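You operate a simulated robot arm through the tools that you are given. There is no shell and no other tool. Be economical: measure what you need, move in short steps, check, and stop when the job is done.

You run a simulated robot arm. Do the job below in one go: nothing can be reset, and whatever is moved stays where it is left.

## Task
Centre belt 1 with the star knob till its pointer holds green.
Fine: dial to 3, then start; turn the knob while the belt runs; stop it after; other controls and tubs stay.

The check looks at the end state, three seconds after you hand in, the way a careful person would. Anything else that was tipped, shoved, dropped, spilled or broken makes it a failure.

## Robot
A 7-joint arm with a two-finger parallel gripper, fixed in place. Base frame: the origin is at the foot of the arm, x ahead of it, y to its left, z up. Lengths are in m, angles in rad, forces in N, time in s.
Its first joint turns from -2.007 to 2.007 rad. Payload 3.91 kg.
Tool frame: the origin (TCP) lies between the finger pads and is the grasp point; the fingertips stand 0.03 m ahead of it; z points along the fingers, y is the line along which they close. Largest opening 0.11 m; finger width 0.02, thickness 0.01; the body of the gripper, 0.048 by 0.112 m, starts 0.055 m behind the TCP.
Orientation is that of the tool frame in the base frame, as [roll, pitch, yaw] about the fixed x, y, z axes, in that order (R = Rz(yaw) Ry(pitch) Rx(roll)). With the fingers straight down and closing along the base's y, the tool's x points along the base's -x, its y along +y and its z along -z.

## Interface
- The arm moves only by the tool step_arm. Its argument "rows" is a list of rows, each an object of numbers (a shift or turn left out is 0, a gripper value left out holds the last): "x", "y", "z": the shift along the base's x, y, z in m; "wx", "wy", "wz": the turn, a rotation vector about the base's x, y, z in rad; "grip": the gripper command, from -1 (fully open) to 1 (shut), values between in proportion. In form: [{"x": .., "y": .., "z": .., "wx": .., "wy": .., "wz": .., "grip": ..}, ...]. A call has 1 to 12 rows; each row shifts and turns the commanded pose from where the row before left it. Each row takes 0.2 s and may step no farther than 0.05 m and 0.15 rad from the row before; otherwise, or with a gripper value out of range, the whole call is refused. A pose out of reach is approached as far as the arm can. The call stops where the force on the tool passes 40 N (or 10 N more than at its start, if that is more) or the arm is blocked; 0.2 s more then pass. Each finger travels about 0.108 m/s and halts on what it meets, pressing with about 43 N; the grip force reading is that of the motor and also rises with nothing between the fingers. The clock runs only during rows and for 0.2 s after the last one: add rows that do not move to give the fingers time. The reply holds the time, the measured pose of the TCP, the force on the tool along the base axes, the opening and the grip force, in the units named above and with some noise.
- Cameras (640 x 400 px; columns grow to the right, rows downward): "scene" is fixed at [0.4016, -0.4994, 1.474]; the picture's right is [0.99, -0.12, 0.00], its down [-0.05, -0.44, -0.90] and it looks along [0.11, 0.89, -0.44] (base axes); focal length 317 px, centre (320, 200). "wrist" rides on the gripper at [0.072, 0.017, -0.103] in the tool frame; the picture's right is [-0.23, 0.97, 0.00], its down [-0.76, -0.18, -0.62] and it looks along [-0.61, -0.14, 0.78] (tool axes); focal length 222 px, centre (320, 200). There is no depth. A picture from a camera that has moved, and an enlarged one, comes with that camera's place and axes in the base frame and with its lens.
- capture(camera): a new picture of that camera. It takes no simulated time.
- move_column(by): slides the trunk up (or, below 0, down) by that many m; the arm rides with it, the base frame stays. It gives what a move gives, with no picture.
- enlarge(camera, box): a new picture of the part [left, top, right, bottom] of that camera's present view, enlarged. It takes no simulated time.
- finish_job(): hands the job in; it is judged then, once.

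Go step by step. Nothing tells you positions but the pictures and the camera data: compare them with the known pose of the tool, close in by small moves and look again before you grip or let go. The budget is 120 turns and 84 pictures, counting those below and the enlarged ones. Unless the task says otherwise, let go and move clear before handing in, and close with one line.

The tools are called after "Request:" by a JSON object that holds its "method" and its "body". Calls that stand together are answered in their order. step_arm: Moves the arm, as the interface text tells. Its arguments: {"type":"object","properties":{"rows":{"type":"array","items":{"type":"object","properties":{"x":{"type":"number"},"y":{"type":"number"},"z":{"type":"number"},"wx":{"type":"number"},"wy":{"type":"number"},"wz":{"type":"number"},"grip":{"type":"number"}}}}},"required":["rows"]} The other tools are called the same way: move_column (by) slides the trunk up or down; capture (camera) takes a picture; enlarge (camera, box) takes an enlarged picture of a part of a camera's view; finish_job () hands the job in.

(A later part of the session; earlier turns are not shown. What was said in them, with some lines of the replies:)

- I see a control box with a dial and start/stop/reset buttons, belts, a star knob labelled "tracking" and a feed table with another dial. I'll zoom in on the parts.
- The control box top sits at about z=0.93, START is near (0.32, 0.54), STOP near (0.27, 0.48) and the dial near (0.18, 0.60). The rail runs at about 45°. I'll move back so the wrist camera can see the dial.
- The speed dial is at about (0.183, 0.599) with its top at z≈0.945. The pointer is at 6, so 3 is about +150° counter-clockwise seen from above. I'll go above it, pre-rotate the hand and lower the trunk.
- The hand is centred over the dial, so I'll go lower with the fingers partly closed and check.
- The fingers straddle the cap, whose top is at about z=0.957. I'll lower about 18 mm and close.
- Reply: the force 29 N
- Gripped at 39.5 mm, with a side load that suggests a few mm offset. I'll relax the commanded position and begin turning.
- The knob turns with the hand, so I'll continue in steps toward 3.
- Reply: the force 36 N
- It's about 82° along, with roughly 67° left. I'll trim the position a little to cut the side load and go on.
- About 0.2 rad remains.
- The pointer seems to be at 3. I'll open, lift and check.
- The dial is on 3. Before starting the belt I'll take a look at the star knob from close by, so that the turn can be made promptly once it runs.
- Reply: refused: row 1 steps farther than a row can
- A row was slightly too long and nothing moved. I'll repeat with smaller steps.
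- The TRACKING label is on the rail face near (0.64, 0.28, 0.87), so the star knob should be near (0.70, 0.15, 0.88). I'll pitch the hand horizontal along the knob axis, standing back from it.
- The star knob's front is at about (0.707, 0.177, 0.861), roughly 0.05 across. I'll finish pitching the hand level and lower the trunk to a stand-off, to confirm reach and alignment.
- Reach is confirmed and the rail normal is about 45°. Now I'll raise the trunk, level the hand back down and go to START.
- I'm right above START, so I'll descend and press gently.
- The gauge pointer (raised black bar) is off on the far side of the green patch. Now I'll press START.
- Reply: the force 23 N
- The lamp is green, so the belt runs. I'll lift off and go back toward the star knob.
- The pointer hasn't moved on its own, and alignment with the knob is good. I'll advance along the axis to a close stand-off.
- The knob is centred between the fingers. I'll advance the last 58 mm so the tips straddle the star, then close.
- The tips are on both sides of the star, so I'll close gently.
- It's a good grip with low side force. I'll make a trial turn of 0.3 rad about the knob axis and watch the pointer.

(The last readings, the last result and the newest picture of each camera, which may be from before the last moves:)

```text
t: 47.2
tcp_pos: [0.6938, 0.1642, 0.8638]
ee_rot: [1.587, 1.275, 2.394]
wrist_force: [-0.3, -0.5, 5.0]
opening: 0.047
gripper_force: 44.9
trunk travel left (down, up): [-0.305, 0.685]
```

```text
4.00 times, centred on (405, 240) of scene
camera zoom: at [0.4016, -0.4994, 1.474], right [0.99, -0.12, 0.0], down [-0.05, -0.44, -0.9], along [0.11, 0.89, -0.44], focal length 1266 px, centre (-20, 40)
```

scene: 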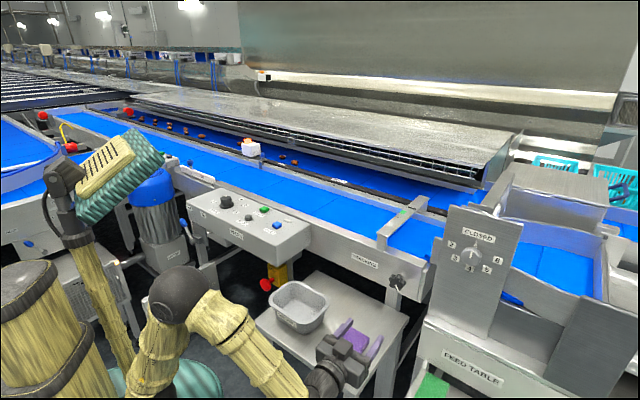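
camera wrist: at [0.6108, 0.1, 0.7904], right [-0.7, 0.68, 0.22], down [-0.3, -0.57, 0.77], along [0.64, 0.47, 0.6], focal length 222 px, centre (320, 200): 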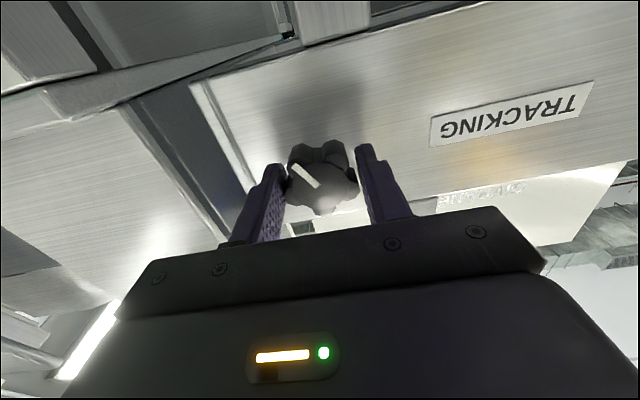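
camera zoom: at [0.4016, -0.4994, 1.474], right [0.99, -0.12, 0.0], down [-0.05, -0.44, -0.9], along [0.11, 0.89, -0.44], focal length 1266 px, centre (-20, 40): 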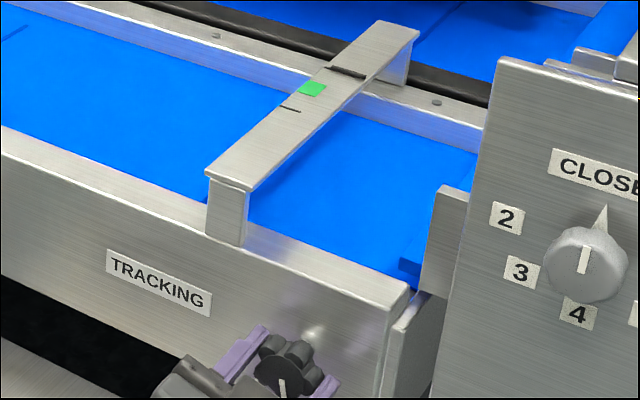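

The knob turned. I'll let a little time pass and zoom on the gauge.

Request:
{"method": "step_arm", "body": {"rows": [{}, {}, {}, {}, {}, {}]}}

Request:
{"method": "enlarge", "body": {"camera": "scene", "box": [360, 180, 450, 240]}}

```text
t: 48.6
tcp_pos: [0.6939, 0.1644, 0.8636]
ee_rot: [1.588, 1.274, 2.393]
wrist_force: [2.4, -0.5, 8.3]
opening: 0.0471
gripper_force: 45.4
trunk travel left (down, up): [-0.305, 0.685]
```

```text
6.67 times, centred on (405, 210) of scene
camera zoom: at [0.4016, -0.4994, 1.474], right [0.99, -0.12, 0.0], down [-0.05, -0.44, -0.9], along [0.11, 0.89, -0.44], focal length 2111 px, centre (-247, 133)
```

zoom: 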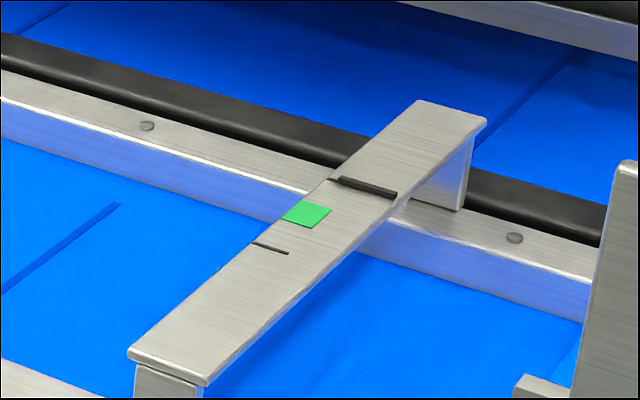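

No change; it may be at its stop, so I'll try the other way by 0.6 rad.

Request:
{"method": "step_arm", "body": {"rows": [{"wx": -0.069, "wy": -0.0724}, {"wx": -0.069, "wy": -0.0724}, {"wx": -0.069, "wy": -0.0724}, {"wx": -0.069, "wy": -0.0724}, {"wx": -0.069, "wy": -0.0724}, {"wx": -0.069, "wy": -0.0724}, {}, {}, {}]}}

Request:
{"method": "enlarge", "body": {"camera": "scene", "box": [360, 180, 450, 240]}}

```text
t: 50.6
tcp_pos: [0.6948, 0.1636, 0.863]
ee_rot: [-1.577, 1.266, -0.773]
wrist_force: [17.9, -8.0, 15.3]
opening: 0.0461
gripper_force: 44.9
trunk travel left (down, up): [-0.305, 0.685]
```

```text
6.67 times, centred on (405, 210) of scene
camera zoom: at [0.4016, -0.4994, 1.474], right [0.99, -0.12, 0.0], down [-0.05, -0.44, -0.9], along [0.11, 0.89, -0.44], focal length 2111 px, centre (-247, 133)
```

zoom: 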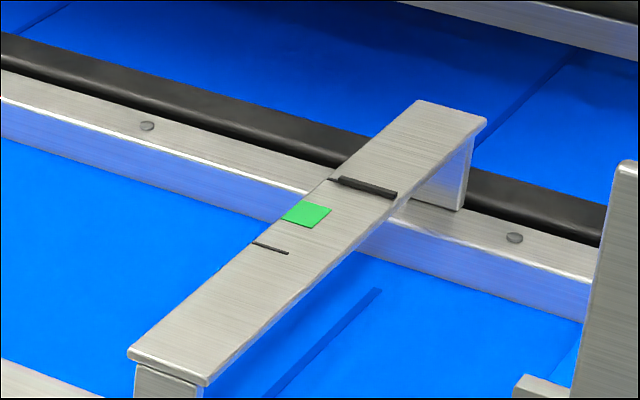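

Still no pointer change, and the side force rose. Let me look at the knob.

Request:
{"method": "capture", "body": {"camera": "wrist"}}

Request:
{"method": "enlarge", "body": {"camera": "scene", "box": [360, 240, 450, 300]}}

```text
39 pictures are left
camera wrist: at [0.6269, 0.0846, 0.7881], right [-0.72, 0.69, -0.07], down [-0.47, -0.41, 0.78], along [0.51, 0.6, 0.62], focal length 222 px, centre (320, 200)
```

wrist: 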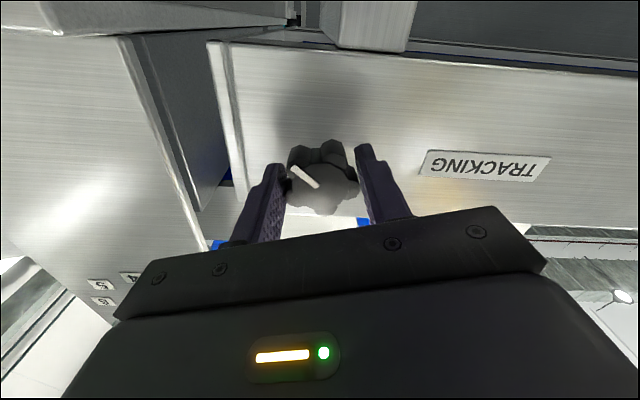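

```text
6.67 times, centred on (405, 270) of scene
camera zoom: at [0.4016, -0.4994, 1.474], right [0.99, -0.12, 0.0], down [-0.05, -0.44, -0.9], along [0.11, 0.89, -0.44], focal length 2111 px, centre (-247, -267)
```

zoom: 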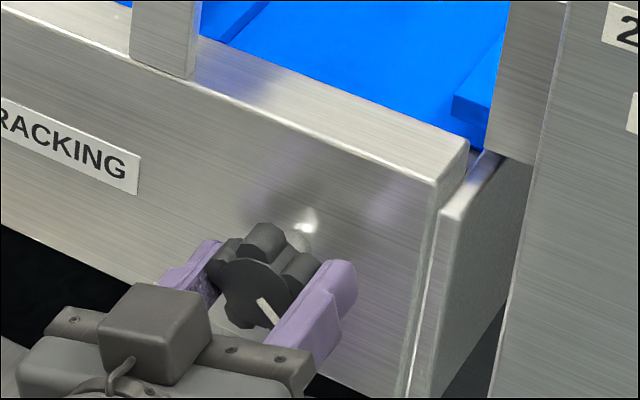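

The knob does follow the hand but the pointer remains at its limit, so more turn is needed. I'll trim the position and continue the same way further.

Request:
{"method": "step_arm", "body": {"rows": [{"x": 0.0015, "y": -0.0007, "z": 0.001}, {"wx": -0.069, "wy": -0.0724}, {"wx": -0.069, "wy": -0.0724}, {"wx": -0.069, "wy": -0.0724}, {"wx": -0.069, "wy": -0.0724}, {"wx": -0.069, "wy": -0.0724}, {}, {}]}}

Request:
{"method": "enlarge", "body": {"camera": "scene", "box": [360, 190, 450, 290]}}

```text
t: 52.4
tcp_pos: [0.6972, 0.1646, 0.8646]
ee_rot: [-1.574, 0.768, -0.768]
wrist_force: [-4.9, -9.7, 0.7]
opening: 0.0458
gripper_force: 44.8
trunk travel left (down, up): [-0.305, 0.685]
```

```text
4.00 times, centred on (405, 240) of scene
camera zoom: at [0.4016, -0.4994, 1.474], right [0.99, -0.12, 0.0], down [-0.05, -0.44, -0.9], along [0.11, 0.89, -0.44], focal length 1266 px, centre (-20, 40)
```

zoom: 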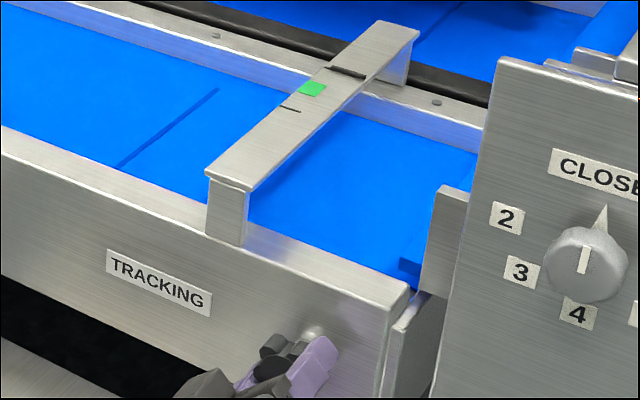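

No change yet at −0.8 rad. I'll go a bit further and wait.

Request:
{"method": "step_arm", "body": {"rows": [{"wx": -0.069, "wy": -0.0724}, {"wx": -0.069, "wy": -0.0724}, {"wx": -0.069, "wy": -0.0724}, {"wx": -0.069, "wy": -0.0724}, {"wx": -0.069, "wy": -0.0724}, {"wx": -0.069, "wy": -0.0724}, {}, {}, {}, {}, {}]}}

Request:
{"method": "enlarge", "body": {"camera": "scene", "box": [360, 190, 450, 290]}}

```text
t: 54.8
tcp_pos: [0.6955, 0.165, 0.8653]
ee_rot: [-1.568, 0.168, -0.765]
wrist_force: [9.0, 1.5, -13.3]
opening: 0.0457
gripper_force: 45.2
trunk travel left (down, up): [-0.305, 0.685]
```

```text
4.00 times, centred on (405, 240) of scene
camera zoom: at [0.4016, -0.4994, 1.474], right [0.99, -0.12, 0.0], down [-0.05, -0.44, -0.9], along [0.11, 0.89, -0.44], focal length 1266 px, centre (-20, 40)
```

zoom: 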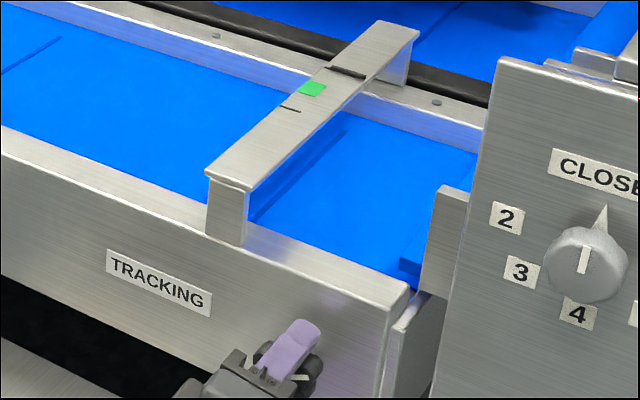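

No movement at −1.4 rad either, so I'll reverse and sweep to the other side.

Request:
{"method": "step_arm", "body": {"rows": [{"wx": 0.0966, "wy": 0.1014}, {"wx": 0.0966, "wy": 0.1014}, {"wx": 0.0966, "wy": 0.1014}, {"wx": 0.0966, "wy": 0.1014}, {"wx": 0.0966, "wy": 0.1014}, {"wx": 0.0966, "wy": 0.1014}, {"wx": 0.0966, "wy": 0.1014}, {"wx": 0.0966, "wy": 0.1014}, {"wx": 0.0966, "wy": 0.1014}, {"wx": 0.0966, "wy": 0.1014}, {}]}}

Request:
{"method": "step_arm", "body": {"rows": [{"wx": 0.0966, "wy": 0.1014}, {"wx": 0.0966, "wy": 0.1014}, {"wx": 0.0966, "wy": 0.1014}, {"wx": 0.0966, "wy": 0.1014}, {"wx": 0.0966, "wy": 0.1014}, {"wx": 0.0966, "wy": 0.1014}, {"wx": 0.0966, "wy": 0.1014}, {}, {}]}}

Request:
{"method": "enlarge", "body": {"camera": "scene", "box": [360, 190, 450, 290]}}

```text
t: 57.2
tcp_pos: [0.697, 0.1638, 0.864]
ee_rot: [-2.268, 1.568, -1.458]
wrist_force: [-2.6, 2.1, 12.2]
opening: 0.0459
gripper_force: 44.5
trunk travel left (down, up): [-0.305, 0.685]
```

```text
t: 59.2
tcp_pos: [0.6948, 0.165, 0.8647]
ee_rot: [1.573, 0.595, 2.385]
wrist_force: [13.5, 8.9, 22.7]
opening: 0.0457
gripper_force: 45.5
trunk travel left (down, up): [-0.305, 0.685]
```

```text
4.00 times, centred on (405, 240) of scene
camera zoom: at [0.4016, -0.4994, 1.474], right [0.99, -0.12, 0.0], down [-0.05, -0.44, -0.9], along [0.11, 0.89, -0.44], focal length 1266 px, centre (-20, 40)
```

zoom: 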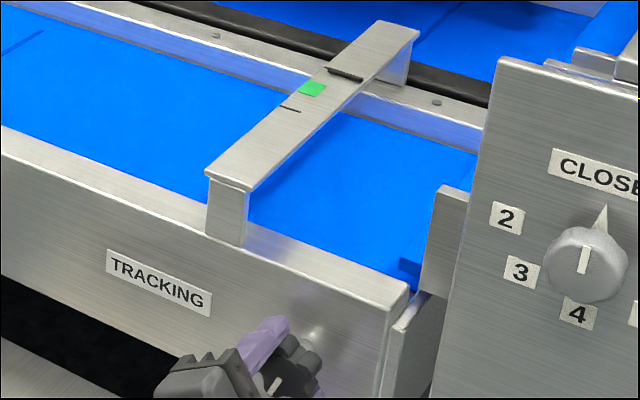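

The pointer looks slightly shifted now (+1.0 rad), so I'll wait a moment and zoom.

Request:
{"method": "enlarge", "body": {"camera": "scene", "box": [360, 180, 450, 240]}}

Request:
{"method": "step_arm", "body": {"rows": [{"x": 0.001, "y": 0.0005, "z": 0.0015}, {}, {}, {}, {}]}}

Request:
{"method": "enlarge", "body": {"camera": "scene", "box": [360, 180, 450, 240]}}

```text
6.67 times, centred on (405, 210) of scene
camera zoom: at [0.4016, -0.4994, 1.474], right [0.99, -0.12, 0.0], down [-0.05, -0.44, -0.9], along [0.11, 0.89, -0.44], focal length 2111 px, centre (-247, 133)
```

zoom: 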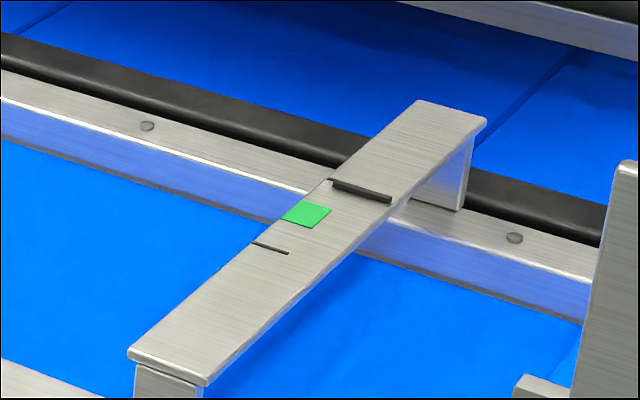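

```text
t: 60.4
tcp_pos: [0.6949, 0.1648, 0.8645]
ee_rot: [1.579, 0.596, 2.388]
wrist_force: [-14.3, -2.7, 7.1]
opening: 0.046
gripper_force: 45.3
trunk travel left (down, up): [-0.305, 0.685]
```

```text
6.67 times, centred on (405, 210) of scene
camera zoom: at [0.4016, -0.4994, 1.474], right [0.99, -0.12, 0.0], down [-0.05, -0.44, -0.9], along [0.11, 0.89, -0.44], focal length 2111 px, centre (-247, 133)
```

zoom: 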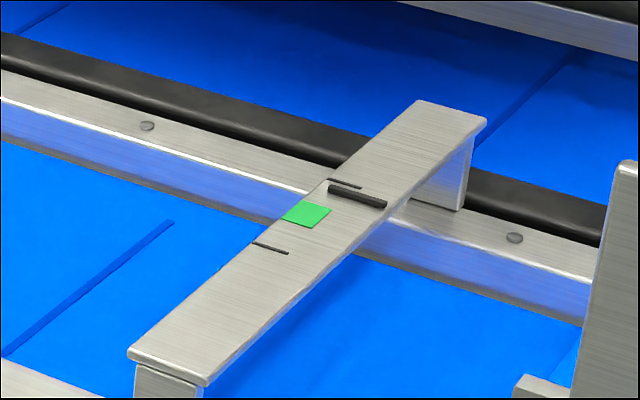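

The pointer now drifts slowly toward green, so the knob sets a drift rate. I'll hold here and monitor.

Request:
{"method": "step_arm", "body": {"rows": [{"x": -0.0005}, {}, {}, {}, {}, {}, {}, {}, {}]}}

Request:
{"method": "enlarge", "body": {"camera": "scene", "box": [360, 180, 450, 240]}}

```text
t: 62.4
tcp_pos: [0.6947, 0.1645, 0.8659]
ee_rot: [1.579, 0.596, 2.388]
wrist_force: [-30.5, -6.5, -15.1]
opening: 0.0456
gripper_force: 45.1
trunk travel left (down, up): [-0.305, 0.685]
```

```text
6.67 times, centred on (405, 210) of scene
camera zoom: at [0.4016, -0.4994, 1.474], right [0.99, -0.12, 0.0], down [-0.05, -0.44, -0.9], along [0.11, 0.89, -0.44], focal length 2111 px, centre (-247, 133)
```

zoom: 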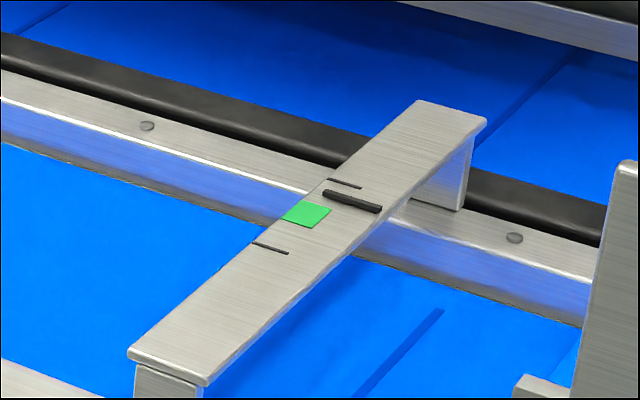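

Still moving slowly. I'll relax the side load and keep watching.

Request:
{"method": "step_arm", "body": {"rows": [{"x": -0.0015, "y": -0.0003, "z": -0.0008}, {}, {}, {}, {}, {}, {}, {}, {}]}}

Request:
{"method": "enlarge", "body": {"camera": "scene", "box": [360, 180, 450, 240]}}

```text
t: 64.4
tcp_pos: [0.6956, 0.1641, 0.8654]
ee_rot: [1.576, 0.595, 2.385]
wrist_force: [-5.9, 0.4, -2.2]
opening: 0.0458
gripper_force: 44.8
trunk travel left (down, up): [-0.305, 0.685]
```

```text
6.67 times, centred on (405, 210) of scene
camera zoom: at [0.4016, -0.4994, 1.474], right [0.99, -0.12, 0.0], down [-0.05, -0.44, -0.9], along [0.11, 0.89, -0.44], focal length 2111 px, centre (-247, 133)
```

zoom: 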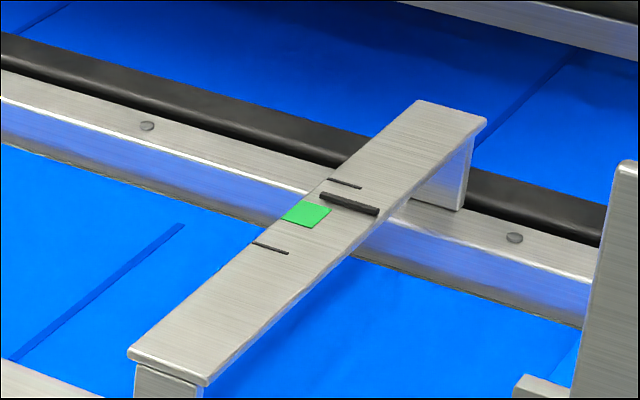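

The pointer follows the knob with a lag and settles short of green. It's about halfway to the patch, so I'll turn another 0.4 rad the same way.

Request:
{"method": "step_arm", "body": {"rows": [{"wx": 0.069, "wy": 0.0724}, {"wx": 0.069, "wy": 0.0724}, {"wx": 0.069, "wy": 0.0724}, {"wx": 0.069, "wy": 0.0724}, {}, {}, {}, {}, {}, {}, {}]}}

Request:
{"method": "enlarge", "body": {"camera": "scene", "box": [360, 180, 450, 240]}}

```text
t: 66.8
tcp_pos: [0.6944, 0.1659, 0.8646]
ee_rot: [1.573, 0.195, 2.383]
wrist_force: [21.9, 6.3, 18.0]
opening: 0.0456
gripper_force: 45.4
trunk travel left (down, up): [-0.305, 0.685]
```

```text
6.67 times, centred on (405, 210) of scene
camera zoom: at [0.4016, -0.4994, 1.474], right [0.99, -0.12, 0.0], down [-0.05, -0.44, -0.9], along [0.11, 0.89, -0.44], focal length 2111 px, centre (-247, 133)
```

zoom: 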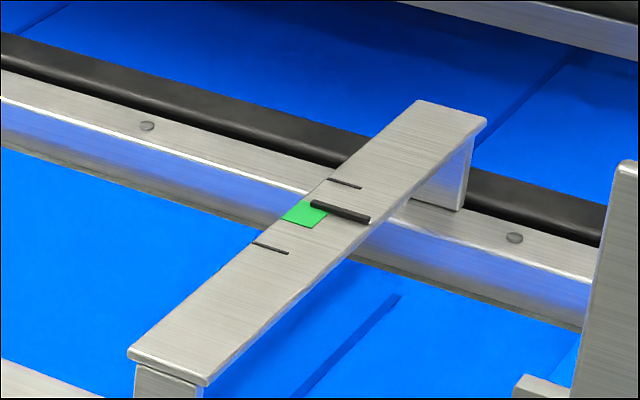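

Good response, at the edge of green now. I'll wait for it to settle.

Request:
{"method": "step_arm", "body": {"rows": [{"x": 0.001, "y": 0.0003, "z": 0.0008}, {}, {}, {}, {}, {}, {}, {}, {}, {}, {}, {}]}}

Request:
{"method": "enlarge", "body": {"camera": "scene", "box": [360, 180, 450, 240]}}

```text
t: 69.4
tcp_pos: [0.6947, 0.1638, 0.8651]
ee_rot: [1.575, 0.195, 2.384]
wrist_force: [-6.7, -4.7, -0.1]
opening: 0.0456
gripper_force: 45.6
trunk travel left (down, up): [-0.305, 0.685]
```

```text
6.67 times, centred on (405, 210) of scene
camera zoom: at [0.4016, -0.4994, 1.474], right [0.99, -0.12, 0.0], down [-0.05, -0.44, -0.9], along [0.11, 0.89, -0.44], focal length 2111 px, centre (-247, 133)
```

zoom: 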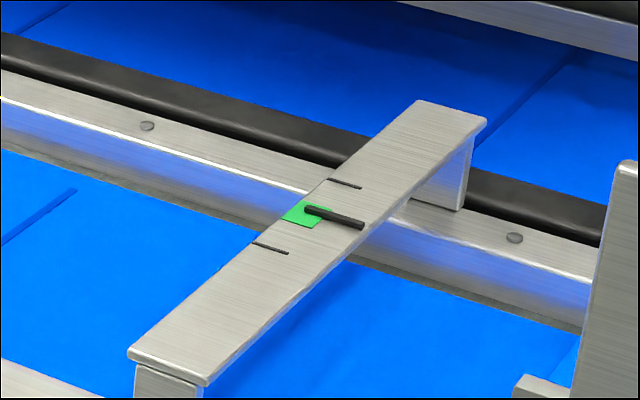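

The pointer is practically at the middle of green. One more wait to see whether it holds.

Request:
{"method": "step_arm", "body": {"rows": [{}, {}, {}, {}, {}, {}, {}, {}, {}, {}, {}, {}]}}

Request:
{"method": "enlarge", "body": {"camera": "scene", "box": [380, 190, 425, 220]}}

```text
t: 72.0
tcp_pos: [0.6954, 0.1642, 0.8654]
ee_rot: [1.576, 0.192, 2.386]
wrist_force: [-20.0, -5.1, -12.6]
opening: 0.0455
gripper_force: 44.5
trunk travel left (down, up): [-0.305, 0.685]
```

```text
13.33 times, centred on (402, 205) of scene
camera zoom: at [0.4016, -0.4994, 1.474], right [0.99, -0.12, 0.0], down [-0.05, -0.44, -0.9], along [0.11, 0.89, -0.44], focal length 4222 px, centre (-780, 133)
```

zoom: 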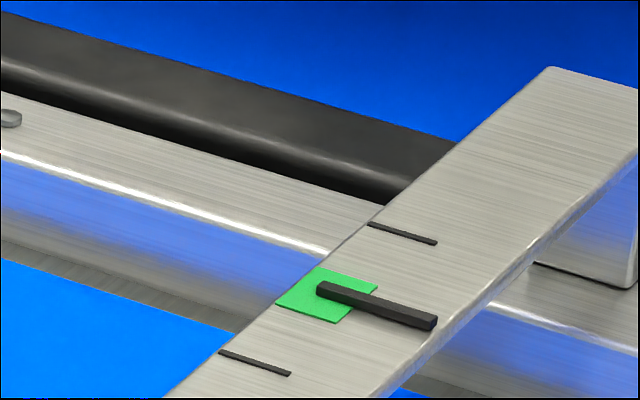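

It's holding in green, near centre. One last settle check with the side load relaxed.

Request:
{"method": "step_arm", "body": {"rows": [{"x": -0.0008, "z": -0.0005}, {}, {}, {}, {}, {}, {}, {}, {}, {}, {}, {}]}}

Request:
{"method": "step_arm", "body": {"rows": [{}, {}, {}, {}, {}, {}, {}, {}, {}, {}, {}, {}]}}

Request:
{"method": "enlarge", "body": {"camera": "scene", "box": [380, 190, 425, 220]}}

```text
t: 74.6
tcp_pos: [0.6948, 0.1652, 0.8649]
ee_rot: [1.574, 0.195, 2.386]
wrist_force: [2.7, 0.6, 5.2]
opening: 0.0458
gripper_force: 45.0
trunk travel left (down, up): [-0.305, 0.685]
```

```text
t: 77.2
tcp_pos: [0.6956, 0.1645, 0.8637]
ee_rot: [1.575, 0.194, 2.385]
wrist_force: [12.3, 2.0, 15.1]
opening: 0.0455
gripper_force: 44.5
trunk travel left (down, up): [-0.305, 0.685]
```

```text
13.33 times, centred on (402, 205) of scene
camera zoom: at [0.4016, -0.4994, 1.474], right [0.99, -0.12, 0.0], down [-0.05, -0.44, -0.9], along [0.11, 0.89, -0.44], focal length 4222 px, centre (-780, 133)
```

zoom: 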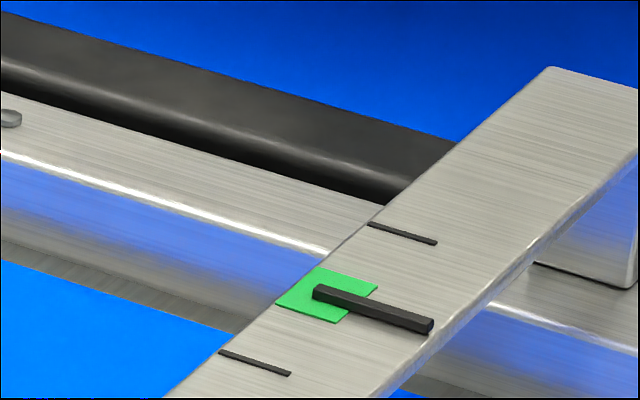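

Steady, slightly past centre. I'll trim back 0.05 rad, open, back straight off, and recheck while the belt still runs.

Request:
{"method": "step_arm", "body": {"rows": [{"x": 0.0005, "z": 0.0006, "wx": -0.0345, "wy": -0.0362}, {}, {}, {"grip": 0.1}, {"grip": -0.2}, {"grip": -0.5}, {}, {"x": -0.014, "y": -0.014}, {"x": -0.025, "y": -0.025}, {"x": -0.03, "y": -0.03}, {}]}}

Request:
{"method": "enlarge", "body": {"camera": "scene", "box": [330, 190, 450, 290]}}

```text
t: 79.6
tcp_pos: [0.626, 0.0938, 0.8663]
ee_rot: [1.574, 0.246, 2.386]
wrist_force: [0.8, 0.1, 0.1]
opening: 0.0826
gripper_force: 0.0
trunk travel left (down, up): [-0.305, 0.685]
```

```text
4.00 times, centred on (390, 240) of scene
camera zoom: at [0.4016, -0.4994, 1.474], right [0.99, -0.12, 0.0], down [-0.05, -0.44, -0.9], along [0.11, 0.89, -0.44], focal length 1266 px, centre (40, 40)
```

zoom: 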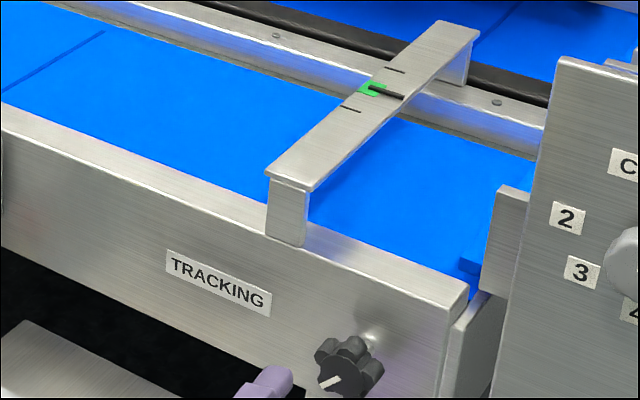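

The hand is clear and the pointer is in green. I'll back off, unroll and raise the trunk, while watching the gauge.

Request:
{"method": "step_arm", "body": {"rows": [{"x": -0.02, "y": -0.02}, {"x": -0.02, "y": -0.02}, {"x": -0.02, "y": -0.02, "wx": -0.0915, "wy": -0.096}, {"x": -0.02, "y": -0.02, "wx": -0.0915, "wy": -0.096}, {"wx": -0.0915, "wy": -0.096}, {"wx": -0.0915, "wy": -0.096}, {"wx": -0.0915, "wy": -0.096}, {"wx": -0.0915, "wy": -0.096}, {"wx": -0.0915, "wy": -0.096}, {"wx": -0.0915, "wy": -0.096}, {"wx": -0.0915, "wy": -0.096}, {"wx": -0.0915, "wy": -0.096}]}}

Request:
{"method": "move_column", "body": {"by": 0.24}}

Request:
{"method": "enlarge", "body": {"camera": "scene", "box": [380, 190, 425, 220]}}

```text
t: 82.2
tcp_pos: [0.5467, 0.0149, 0.8654]
ee_rot: [-2.815, 1.566, -2.011]
wrist_force: [0.4, 0.7, -0.9]
opening: 0.0827
gripper_force: 0.0
trunk travel left (down, up): [-0.305, 0.685]
```

```text
t: 84.7
tcp_pos: [0.5462, 0.0172, 1.1049]
ee_rot: [3.024, 1.565, -2.451]
wrist_force: [-0.6, 1.0, 0.2]
opening: 0.0826
gripper_force: 0.2
trunk travel left (down, up): [-0.545, 0.445]
```

```text
13.33 times, centred on (402, 205) of scene
camera zoom: at [0.4016, -0.4994, 1.474], right [0.99, -0.12, 0.0], down [-0.05, -0.44, -0.9], along [0.11, 0.89, -0.44], focal length 4222 px, centre (-780, 133)
```

zoom: 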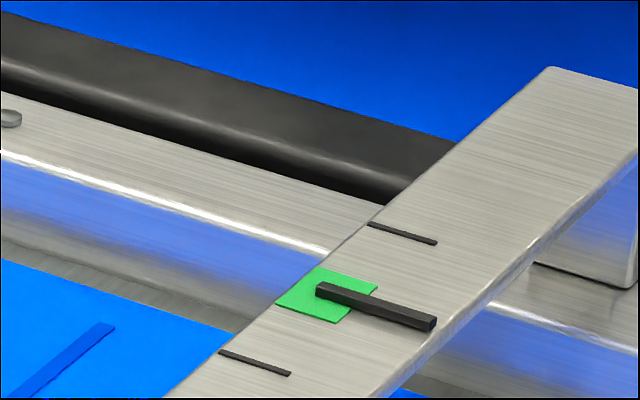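

It holds at the centre of green. Now I'll go to STOP at about (0.270, 0.481).

Request:
{"method": "step_arm", "body": {"rows": [{"x": -0.012, "y": 0.015, "wx": -0.1028, "wy": 0.0985}, {"x": -0.012, "y": 0.015, "wx": -0.1028, "wy": 0.0985}, {"x": -0.012, "y": 0.015, "wx": -0.1028, "wy": 0.0985}, {"x": -0.012, "y": 0.015, "wx": -0.1028, "wy": 0.0985}, {"x": -0.012, "y": 0.015, "wx": -0.1028, "wy": 0.0985}, {"x": -0.012, "y": 0.015, "wx": -0.1028, "wy": 0.0985}, {"x": -0.012, "y": 0.015, "wx": -0.1028, "wy": 0.0985}, {"x": -0.012, "y": 0.015, "wx": -0.1028, "wy": 0.0985}, {"x": -0.012, "y": 0.015, "wx": -0.1028, "wy": 0.0985}, {"x": -0.012, "y": 0.015, "wx": -0.1028, "wy": 0.0985}, {"x": -0.012, "y": 0.015, "wx": -0.1028, "wy": 0.0985}, {}]}}

Request:
{"method": "step_arm", "body": {"rows": [{"x": -0.02, "y": 0.042, "grip": 1}, {"x": -0.02, "y": 0.042}, {"x": -0.02, "y": 0.042}, {"x": -0.02, "y": 0.042}, {"x": -0.02, "y": 0.042}, {"x": -0.02, "y": 0.042}, {"x": -0.022, "y": 0.046}, {}]}}

Request:
{"method": "capture", "body": {"camera": "wrist"}}

```text
t: 87.3
tcp_pos: [0.4146, 0.1802, 1.1061]
ee_rot: [3.141, -0.003, -2.335]
wrist_force: [1.3, -0.8, -0.2]
opening: 0.0826
gripper_force: 0.1
trunk travel left (down, up): [-0.545, 0.445]
```

```text
refused: row 7 steps farther than a row can; nothing moved
```

```text
24 pictures are left
camera wrist: at [0.3523, 0.14, 1.2084], right [-0.55, 0.84, 0.0], down [0.66, 0.43, 0.62], along [0.52, 0.34, -0.78], focal length 222 px, centre (320, 200)
```

wrist: 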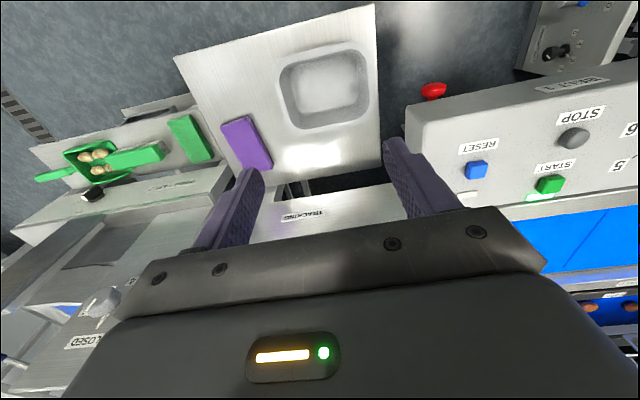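

The purple block on the side table appears shifted compared with my earlier view. Let me look before moving on.

Request:
{"method": "enlarge", "body": {"camera": "scene", "box": [240, 260, 420, 400]}}

```text
2.86 times, centred on (330, 330) of scene
camera zoom: at [0.4016, -0.4994, 1.474], right [0.99, -0.12, 0.0], down [-0.05, -0.44, -0.9], along [0.11, 0.89, -0.44], focal length 905 px, centre (291, -171)
```

zoom: 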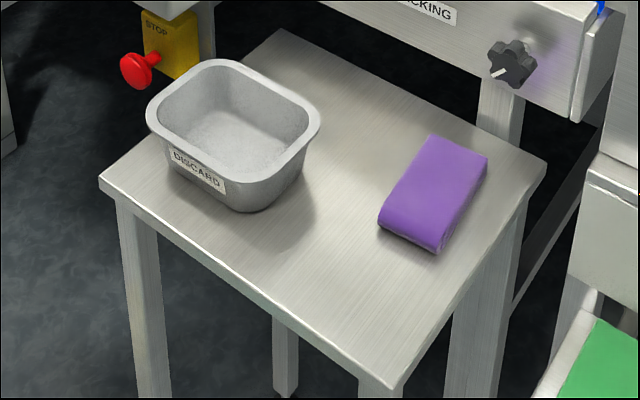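

The block (a sponge on the side table) got pushed about 9 cm along the approach direction, evidently by the underside of my wrist while advancing. It was originally centred near (0.539, 0.053) and is now near (0.611, 0.117). I'll stop the belt first, then put it back.

Request:
{"method": "step_arm", "body": {"rows": [{"x": -0.02, "y": 0.042, "grip": 1}, {"x": -0.02, "y": 0.042}, {"x": -0.02, "y": 0.042}, {"x": -0.02, "y": 0.042}, {"x": -0.02, "y": 0.042}, {"x": -0.02, "y": 0.042}, {"x": -0.0215, "y": 0.044}, {"x": -0.002, "y": 0.005}, {}]}}

Request:
{"method": "capture", "body": {"camera": "wrist"}}

```text
t: 89.3
tcp_pos: [0.271, 0.4813, 1.106]
ee_rot: [-3.141, -0.001, -2.335]
wrist_force: [-0.4, 0.1, 0.0]
opening: 0.0001
gripper_force: 37.6
trunk travel left (down, up): [-0.545, 0.445]
```

```text
22 pictures are left
camera wrist: at [0.2083, 0.4415, 1.2087], right [-0.55, 0.84, 0.0], down [0.66, 0.43, 0.62], along [0.52, 0.34, -0.78], focal length 222 px, centre (320, 200)
```

wrist: 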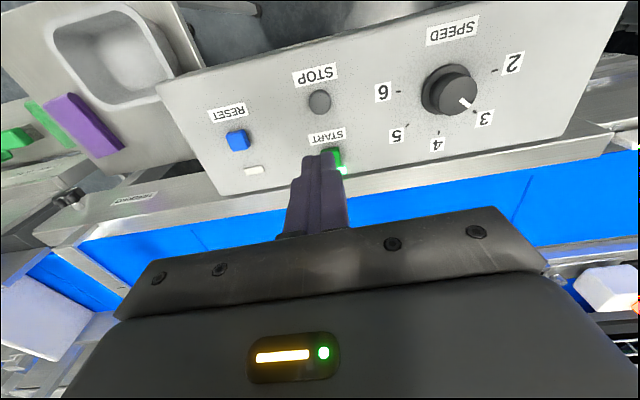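

STOP is right below, so I'll press it.

Request:
{"method": "step_arm", "body": {"rows": [{"x": -0.002, "z": -0.045}, {"z": -0.045}, {"z": -0.03}, {"z": -0.012}, {"z": -0.004}, {"z": -0.004}, {"z": -0.003}, {"z": -0.003}]}}

Request:
{"method": "enlarge", "body": {"camera": "scene", "box": [220, 180, 310, 240]}}

```text
t: 91.1
tcp_pos: [0.2682, 0.483, 0.9627]
ee_rot: [3.14, 0.007, -2.333]
wrist_force: [1.1, 5.9, 32.0]
opening: 0.0
gripper_force: 37.6
trunk travel left (down, up): [-0.545, 0.445]
```

```text
6.67 times, centred on (265, 210) of scene
camera zoom: at [0.4016, -0.4994, 1.474], right [0.99, -0.12, 0.0], down [-0.05, -0.44, -0.9], along [0.11, 0.89, -0.44], focal length 2111 px, centre (687, 133)
```

zoom: 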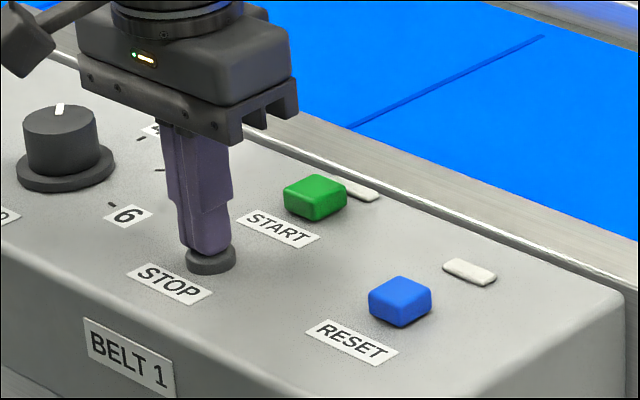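

The lamp is off, so the belt is stopped. I'll lift and go above the sponge.

Request:
{"method": "step_arm", "body": {"rows": [{"z": 0.04}, {"z": 0.045}, {"z": 0.045}, {"z": 0.016}, {}]}}

Request:
{"method": "step_arm", "body": {"rows": [{"x": 0.03, "y": -0.033}, {"x": 0.03, "y": -0.033}, {"x": 0.03, "y": -0.033}, {"x": 0.03, "y": -0.033}, {"x": 0.03, "y": -0.033}, {"x": 0.03, "y": -0.033}, {"x": 0.03, "y": -0.033}, {"x": 0.03, "y": -0.033}, {"x": 0.03, "y": -0.033}, {"x": 0.03, "y": -0.033}, {"x": 0.03, "y": -0.033, "grip": -1}, {}]}}

Request:
{"method": "capture", "body": {"camera": "wrist"}}

Request:
{"method": "capture", "body": {"camera": "scene"}}

```text
t: 92.3
tcp_pos: [0.2681, 0.4838, 1.1037]
ee_rot: [-3.142, 0.0, -2.336]
wrist_force: [0.6, 0.5, -0.1]
opening: 0.0
gripper_force: 37.6
trunk travel left (down, up): [-0.545, 0.445]
```

```text
t: 94.9
tcp_pos: [0.596, 0.1185, 1.1053]
ee_rot: [-3.141, -0.001, -2.334]
wrist_force: [0.4, 0.2, 0.5]
opening: 0.11
gripper_force: 0.0
trunk travel left (down, up): [-0.545, 0.445]
```

```text
20 pictures are left
camera wrist: at [0.5342, 0.0777, 1.2074], right [-0.55, 0.84, 0.0], down [0.66, 0.43, 0.62], along [0.52, 0.34, -0.78], focal length 222 px, centre (320, 200)
```

wrist: 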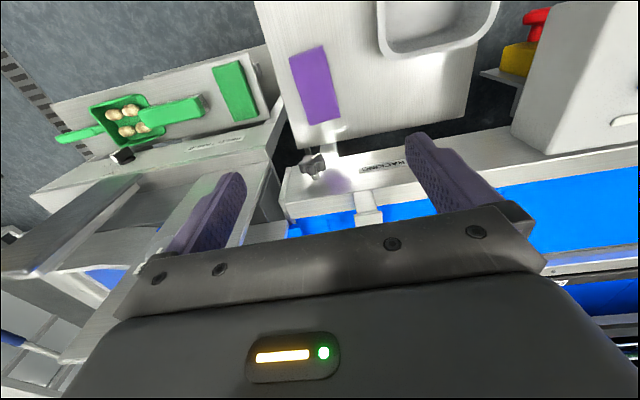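

```text
19 pictures are left
```

scene: 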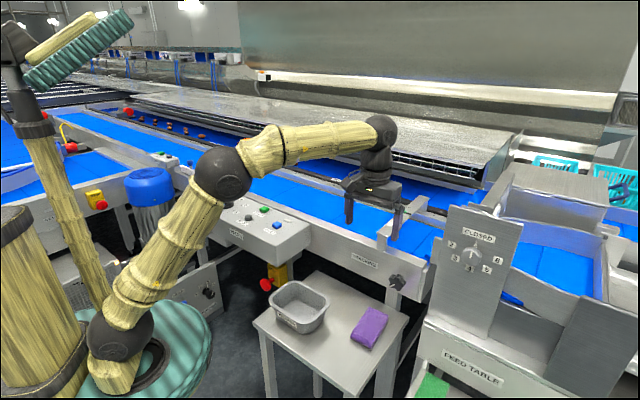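

The sponge is about 62 × 120 mm, now centred near (0.615, 0.126) with its long axis at ~50°. I'll align the open gripper above it and lower the trunk.

Request:
{"method": "step_arm", "body": {"rows": [{"x": 0.019, "y": 0.007, "wz": 0.06}, {}]}}

Request:
{"method": "move_column", "body": {"by": -0.27}}

Request:
{"method": "capture", "body": {"camera": "wrist"}}

Request:
{"method": "enlarge", "body": {"camera": "scene", "box": [300, 230, 440, 350]}}

```text
t: 95.5
tcp_pos: [0.617, 0.1266, 1.1048]
ee_rot: [3.141, 0.0, -2.275]
wrist_force: [0.1, 0.6, -0.5]
opening: 0.11
gripper_force: 0.1
trunk travel left (down, up): [-0.545, 0.445]
```

```text
t: 98.3
tcp_pos: [0.6158, 0.1264, 0.8345]
ee_rot: [-3.141, 0.0, -2.275]
wrist_force: [0.0, -0.4, 0.1]
opening: 0.11
gripper_force: 0.1
trunk travel left (down, up): [-0.275, 0.715]
```

```text
18 pictures are left
camera wrist: at [0.5568, 0.0811, 0.9365], right [-0.59, 0.8, 0.0], down [0.63, 0.47, 0.62], along [0.5, 0.37, -0.78], focal length 222 px, centre (320, 200)
```

wrist: 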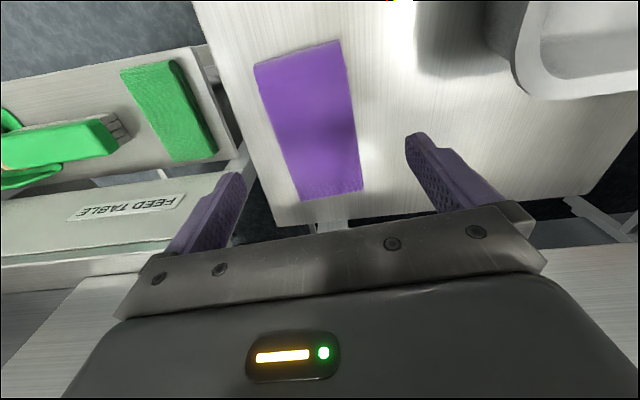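

```text
3.33 times, centred on (370, 290) of scene
camera zoom: at [0.4016, -0.4994, 1.474], right [0.99, -0.12, 0.0], down [-0.05, -0.44, -0.9], along [0.11, 0.89, -0.44], focal length 1055 px, centre (153, -100)
```

zoom: 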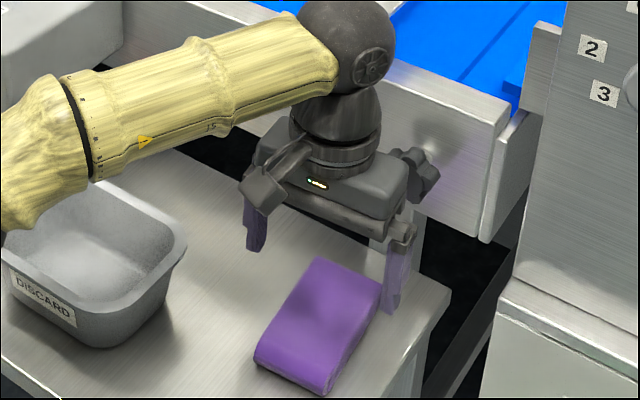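

The gripper straddles the sponge well. I'll lower onto it and close lightly.

Request:
{"method": "step_arm", "body": {"rows": [{"x": 0.002, "y": -0.001, "z": -0.03}, {"z": -0.02}, {"z": -0.008}, {"z": -0.004}, {}, {"grip": -0.5}, {"grip": -0.2}, {"grip": -0.05}, {"grip": 0.05}, {}]}}

Request:
{"method": "capture", "body": {"camera": "wrist"}}

```text
t: 100.5
tcp_pos: [0.6194, 0.1246, 0.7732]
ee_rot: [-3.141, -0.001, -2.278]
wrist_force: [-0.4, -0.7, 0.3]
opening: 0.0649
gripper_force: 43.5
trunk travel left (down, up): [-0.275, 0.715]
```

```text
16 pictures are left
camera wrist: at [0.559, 0.0793, 0.8747], right [-0.59, 0.8, 0.0], down [0.63, 0.47, 0.62], along [0.5, 0.37, -0.78], focal length 222 px, centre (320, 200)
```

wrist: 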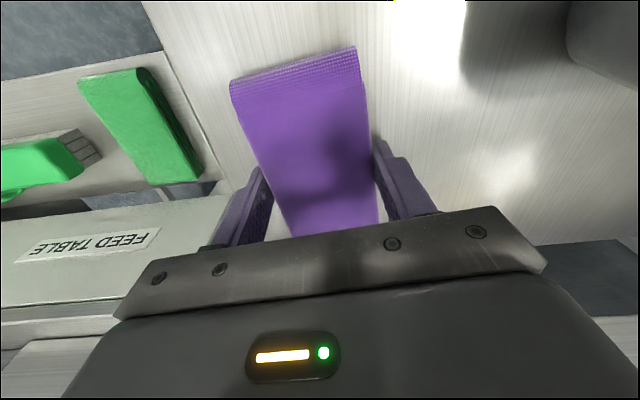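

The sponge is held. I'll lift it slightly and carry it back by (−0.078, −0.064) with a small turn of −0.1 rad, stopping just above the table to check.

Request:
{"method": "step_arm", "body": {"rows": [{"z": 0.012}, {"z": 0.013}, {"x": -0.02, "y": -0.016, "wz": -0.03}, {"x": -0.02, "y": -0.016, "wz": -0.03}, {"x": -0.02, "y": -0.016, "wz": -0.02}, {"x": -0.018, "y": -0.016, "wz": -0.02}, {}, {"z": -0.012}, {}]}}

Request:
{"method": "capture", "body": {"camera": "scene"}}

```text
t: 102.5
tcp_pos: [0.5407, 0.0614, 0.7856]
ee_rot: [3.141, 0.0, -2.376]
wrist_force: [0.3, 0.5, -0.1]
opening: 0.0521
gripper_force: 0.1
trunk travel left (down, up): [-0.275, 0.715]
```

```text
15 pictures are left
```

scene: 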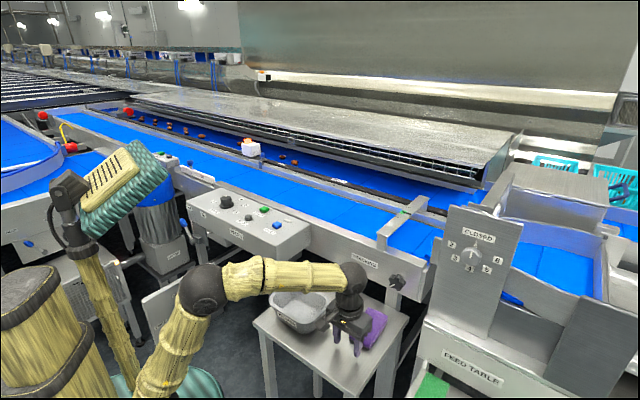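

The sponge slipped out and stayed behind. I'll open, raise a little and look again.

Request:
{"method": "step_arm", "body": {"rows": [{"z": 0.045, "grip": -1}, {"z": 0.02}, {"x": 0.02, "y": 0.016, "wz": 0.02}, {"x": 0.02, "y": 0.016, "wz": 0.02}, {"x": 0.02, "y": 0.016, "wz": 0.03}, {"x": 0.018, "y": 0.016, "wz": 0.03}, {}]}}

Request:
{"method": "capture", "body": {"camera": "wrist"}}

Request:
{"method": "enlarge", "body": {"camera": "scene", "box": [250, 260, 440, 380]}}

```text
t: 104.1
tcp_pos: [0.6191, 0.1245, 0.8517]
ee_rot: [3.141, -0.001, -2.277]
wrist_force: [0.5, -0.2, 0.2]
opening: 0.11
gripper_force: 0.1
trunk travel left (down, up): [-0.275, 0.715]
```

```text
14 pictures are left
camera wrist: at [0.559, 0.0797, 0.9541], right [-0.59, 0.81, 0.0], down [0.63, 0.46, 0.62], along [0.5, 0.37, -0.78], focal length 222 px, centre (320, 200)
```

wrist: 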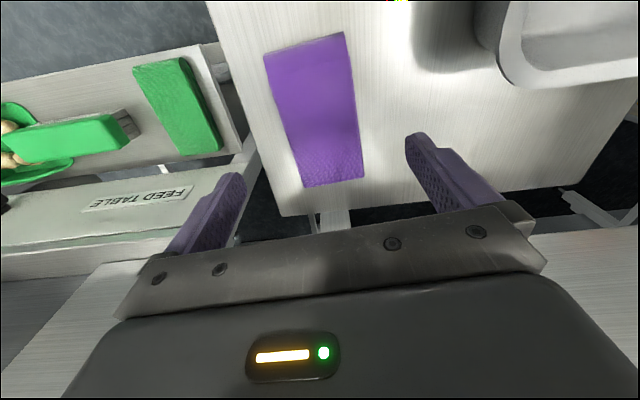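

```text
3.33 times, centred on (345, 320) of scene
camera zoom: at [0.4016, -0.4994, 1.474], right [0.99, -0.12, 0.0], down [-0.05, -0.44, -0.9], along [0.11, 0.89, -0.44], focal length 1055 px, centre (237, -200)
```

zoom: 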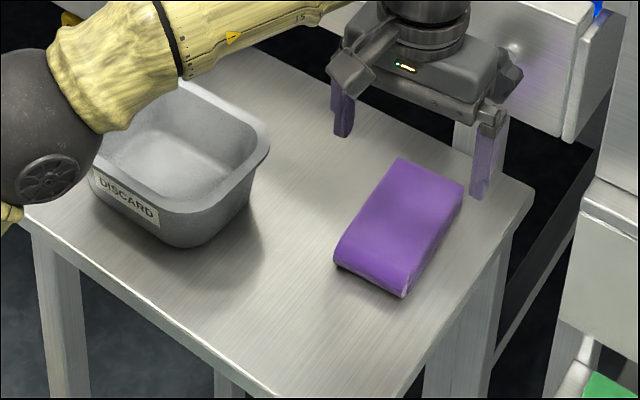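

The sponge is where it was. I'll grip deeper this time, close to the table surface.

Request:
{"method": "step_arm", "body": {"rows": [{"z": -0.04}, {"z": -0.035}, {"z": -0.01}, {"z": -0.003}, {"z": -0.003}, {"z": -0.003}, {}]}}

Request:
{"method": "enlarge", "body": {"camera": "scene", "box": [320, 270, 420, 350]}}

```text
t: 105.1
tcp_pos: [0.6198, 0.1274, 0.77]
ee_rot: [-3.134, 0.019, -2.274]
wrist_force: [-1.3, -1.9, 14.6]
opening: 0.1101
gripper_force: 0.0
trunk travel left (down, up): [-0.275, 0.715]
stopped in row 4: the force on the tool passed its limit (the readings are from after the stop); the commanded pose is now the measured one
```

```text
5.00 times, centred on (370, 310) of scene
camera zoom: at [0.4016, -0.4994, 1.474], right [0.99, -0.12, 0.0], down [-0.05, -0.44, -0.9], along [0.11, 0.89, -0.44], focal length 1583 px, centre (70, -350)
```

zoom: 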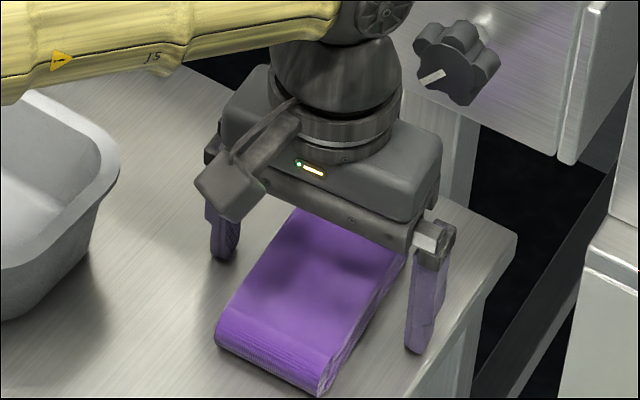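

The table is at about z=0.74, so I'm at full depth. I'll raise 3 mm, grip firmly, and slide it along the table in small steps.

Request:
{"method": "step_arm", "body": {"rows": [{"z": 0.004}, {"grip": -0.4}, {"grip": 0}, {"grip": 0.5}, {"grip": 1}, {}, {}]}}

Request:
{"method": "step_arm", "body": {"rows": [{"x": -0.01, "y": -0.008}, {"x": -0.01, "y": -0.008}, {}]}}

```text
t: 106.7
tcp_pos: [0.6212, 0.1284, 0.7718]
ee_rot: [-3.137, 0.014, -2.273]
wrist_force: [-0.6, -0.5, 0.3]
opening: 0.0645
gripper_force: 43.6
trunk travel left (down, up): [-0.275, 0.715]
```

```text
t: 107.5
tcp_pos: [0.5995, 0.1126, 0.7725]
ee_rot: [-3.136, 0.013, -2.274]
wrist_force: [-0.6, 0.1, 0.2]
opening: 0.0645
gripper_force: 43.0
trunk travel left (down, up): [-0.275, 0.715]
```

It's holding (64.5 mm opening), so I'll continue sliding.

Request:
{"method": "step_arm", "body": {"rows": [{"x": -0.01, "y": -0.008, "wz": -0.02}, {"x": -0.01, "y": -0.008, "wz": -0.02}, {"x": -0.01, "y": -0.008, "wz": -0.02}, {"x": -0.01, "y": -0.008, "wz": -0.02}, {"x": -0.01, "y": -0.008, "wz": -0.02}, {"x": -0.008, "y": -0.008}, {}]}}

Request:
{"method": "capture", "body": {"camera": "scene"}}

```text
t: 109.1
tcp_pos: [0.5412, 0.0627, 0.7731]
ee_rot: [-3.136, 0.014, -2.376]
wrist_force: [0.1, 0.0, -0.3]
opening: 0.065
gripper_force: 43.2
trunk travel left (down, up): [-0.275, 0.715]
```

```text
11 pictures are left
```

scene: 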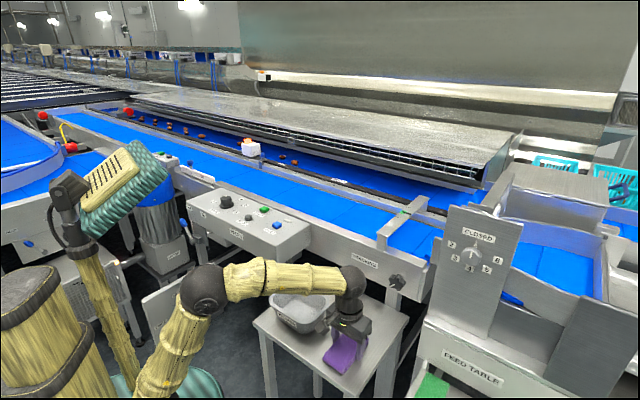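

The sponge's near corners are back at their original pixels. I'll release a little on each side and lift straight up.

Request:
{"method": "step_arm", "body": {"rows": [{"grip": 0}, {"grip": -0.35}, {"grip": -0.6}, {}, {"z": 0.03}, {"z": 0.04}, {"z": 0.045}, {}]}}

Request:
{"method": "move_column", "body": {"by": 0.27}}

Request:
{"method": "step_arm", "body": {"rows": [{"x": -0.03, "y": 0.03}, {"x": -0.03, "y": 0.035}, {"x": -0.03, "y": 0.035}, {"x": -0.03, "y": 0.035}, {"x": -0.03, "y": 0.035}, {}]}}

Request:
{"method": "capture", "body": {"camera": "scene"}}

```text
t: 110.9
tcp_pos: [0.5422, 0.0654, 0.8883]
ee_rot: [-3.138, 0.015, -2.374]
wrist_force: [-0.4, 0.7, 0.9]
opening: 0.0879
gripper_force: 0.0
trunk travel left (down, up): [-0.275, 0.715]
```

```text
t: 113.6
tcp_pos: [0.541, 0.066, 1.1566]
ee_rot: [-3.135, 0.012, -2.376]
wrist_force: [-0.4, -0.1, -0.5]
opening: 0.088
gripper_force: 0.0
trunk travel left (down, up): [-0.545, 0.445]
```

```text
t: 115.0
tcp_pos: [0.3909, 0.2375, 1.1584]
ee_rot: [-3.136, 0.015, -2.375]
wrist_force: [-1.1, -0.1, 0.3]
opening: 0.0881
gripper_force: 0.1
trunk travel left (down, up): [-0.545, 0.445]
```

```text
10 pictures are left
```

scene: 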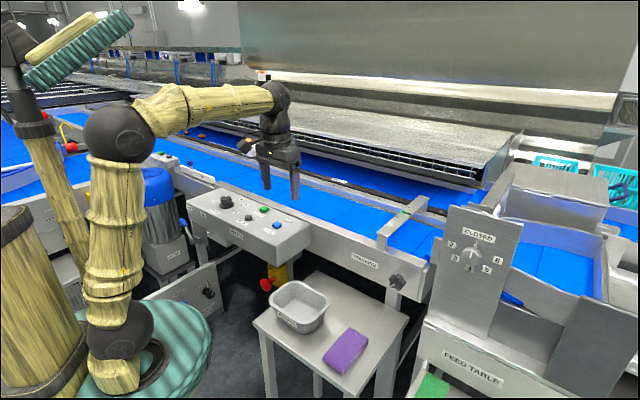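

The sponge and tub look as they did at the start. Final check of the details.

Request:
{"method": "enlarge", "body": {"camera": "scene", "box": [240, 260, 420, 400]}}

Request:
{"method": "enlarge", "body": {"camera": "scene", "box": [380, 190, 425, 220]}}

Request:
{"method": "enlarge", "body": {"camera": "scene", "box": [180, 170, 320, 260]}}

Request:
{"method": "enlarge", "body": {"camera": "scene", "box": [130, 250, 240, 350]}}

```text
2.86 times, centred on (330, 330) of scene
camera zoom: at [0.4016, -0.4994, 1.474], right [0.99, -0.12, 0.0], down [-0.05, -0.44, -0.9], along [0.11, 0.89, -0.44], focal length 905 px, centre (291, -171)
```

zoom: 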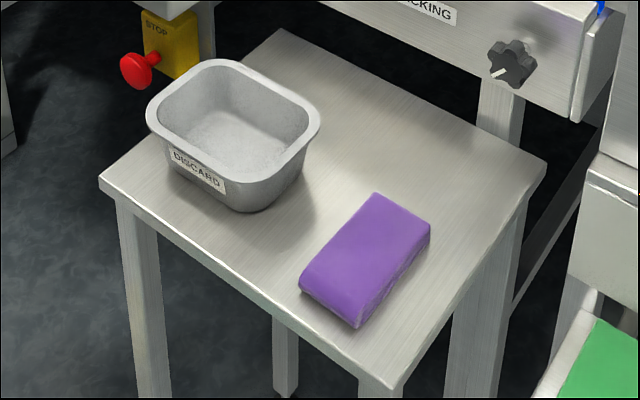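

```text
13.33 times, centred on (402, 205) of scene
camera zoom: at [0.4016, -0.4994, 1.474], right [0.99, -0.12, 0.0], down [-0.05, -0.44, -0.9], along [0.11, 0.89, -0.44], focal length 4222 px, centre (-780, 133)
```

zoom: 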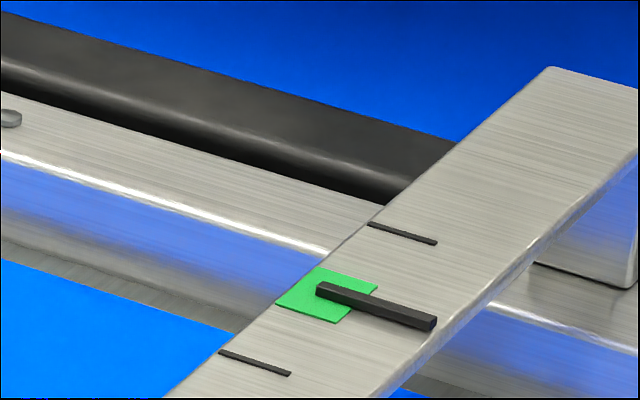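

```text
4.44 times, centred on (250, 215) of scene
camera zoom: at [0.4016, -0.4994, 1.474], right [0.99, -0.12, 0.0], down [-0.05, -0.44, -0.9], along [0.11, 0.89, -0.44], focal length 1407 px, centre (631, 133)
```

zoom: 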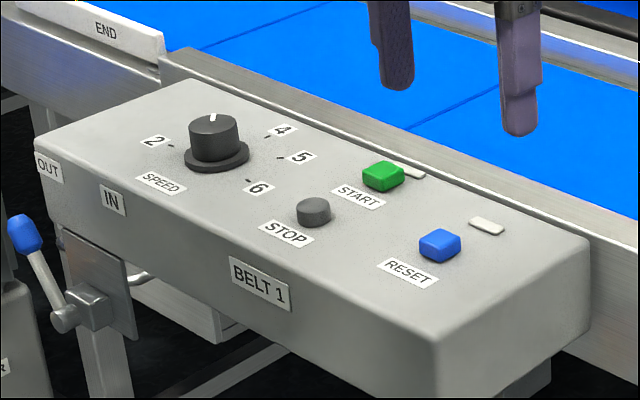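

```text
4.00 times, centred on (185, 300) of scene
camera zoom: at [0.4016, -0.4994, 1.474], right [0.99, -0.12, 0.0], down [-0.05, -0.44, -0.9], along [0.11, 0.89, -0.44], focal length 1266 px, centre (860, -200)
```

zoom: 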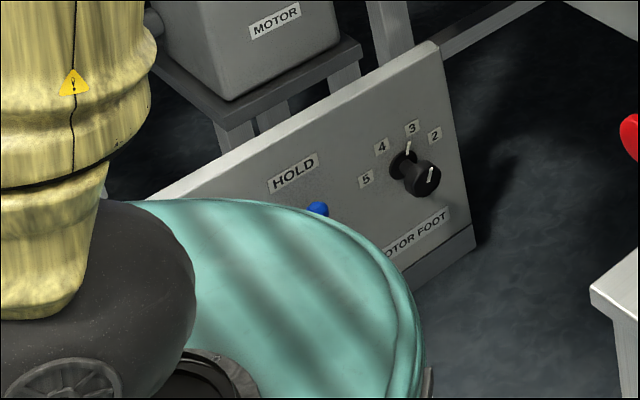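

The dial is on 3, the belt is stopped, the pointer is on green, the other controls are unchanged and the sponge and tub are in place. I'm handing in.

Request:
{"method": "finish_job", "body": {}}

```text
The job is handed in.
```

Belt 1 is centred: its pointer held on green while the belt ran, the speed dial is at 3, and the belt is stopped. While I reached for the knob, my wrist pushed the purple sponge on the side table about 9 cm. I slid it back to within about 1 cm of its original spot, and the tubs and other controls look unchanged.
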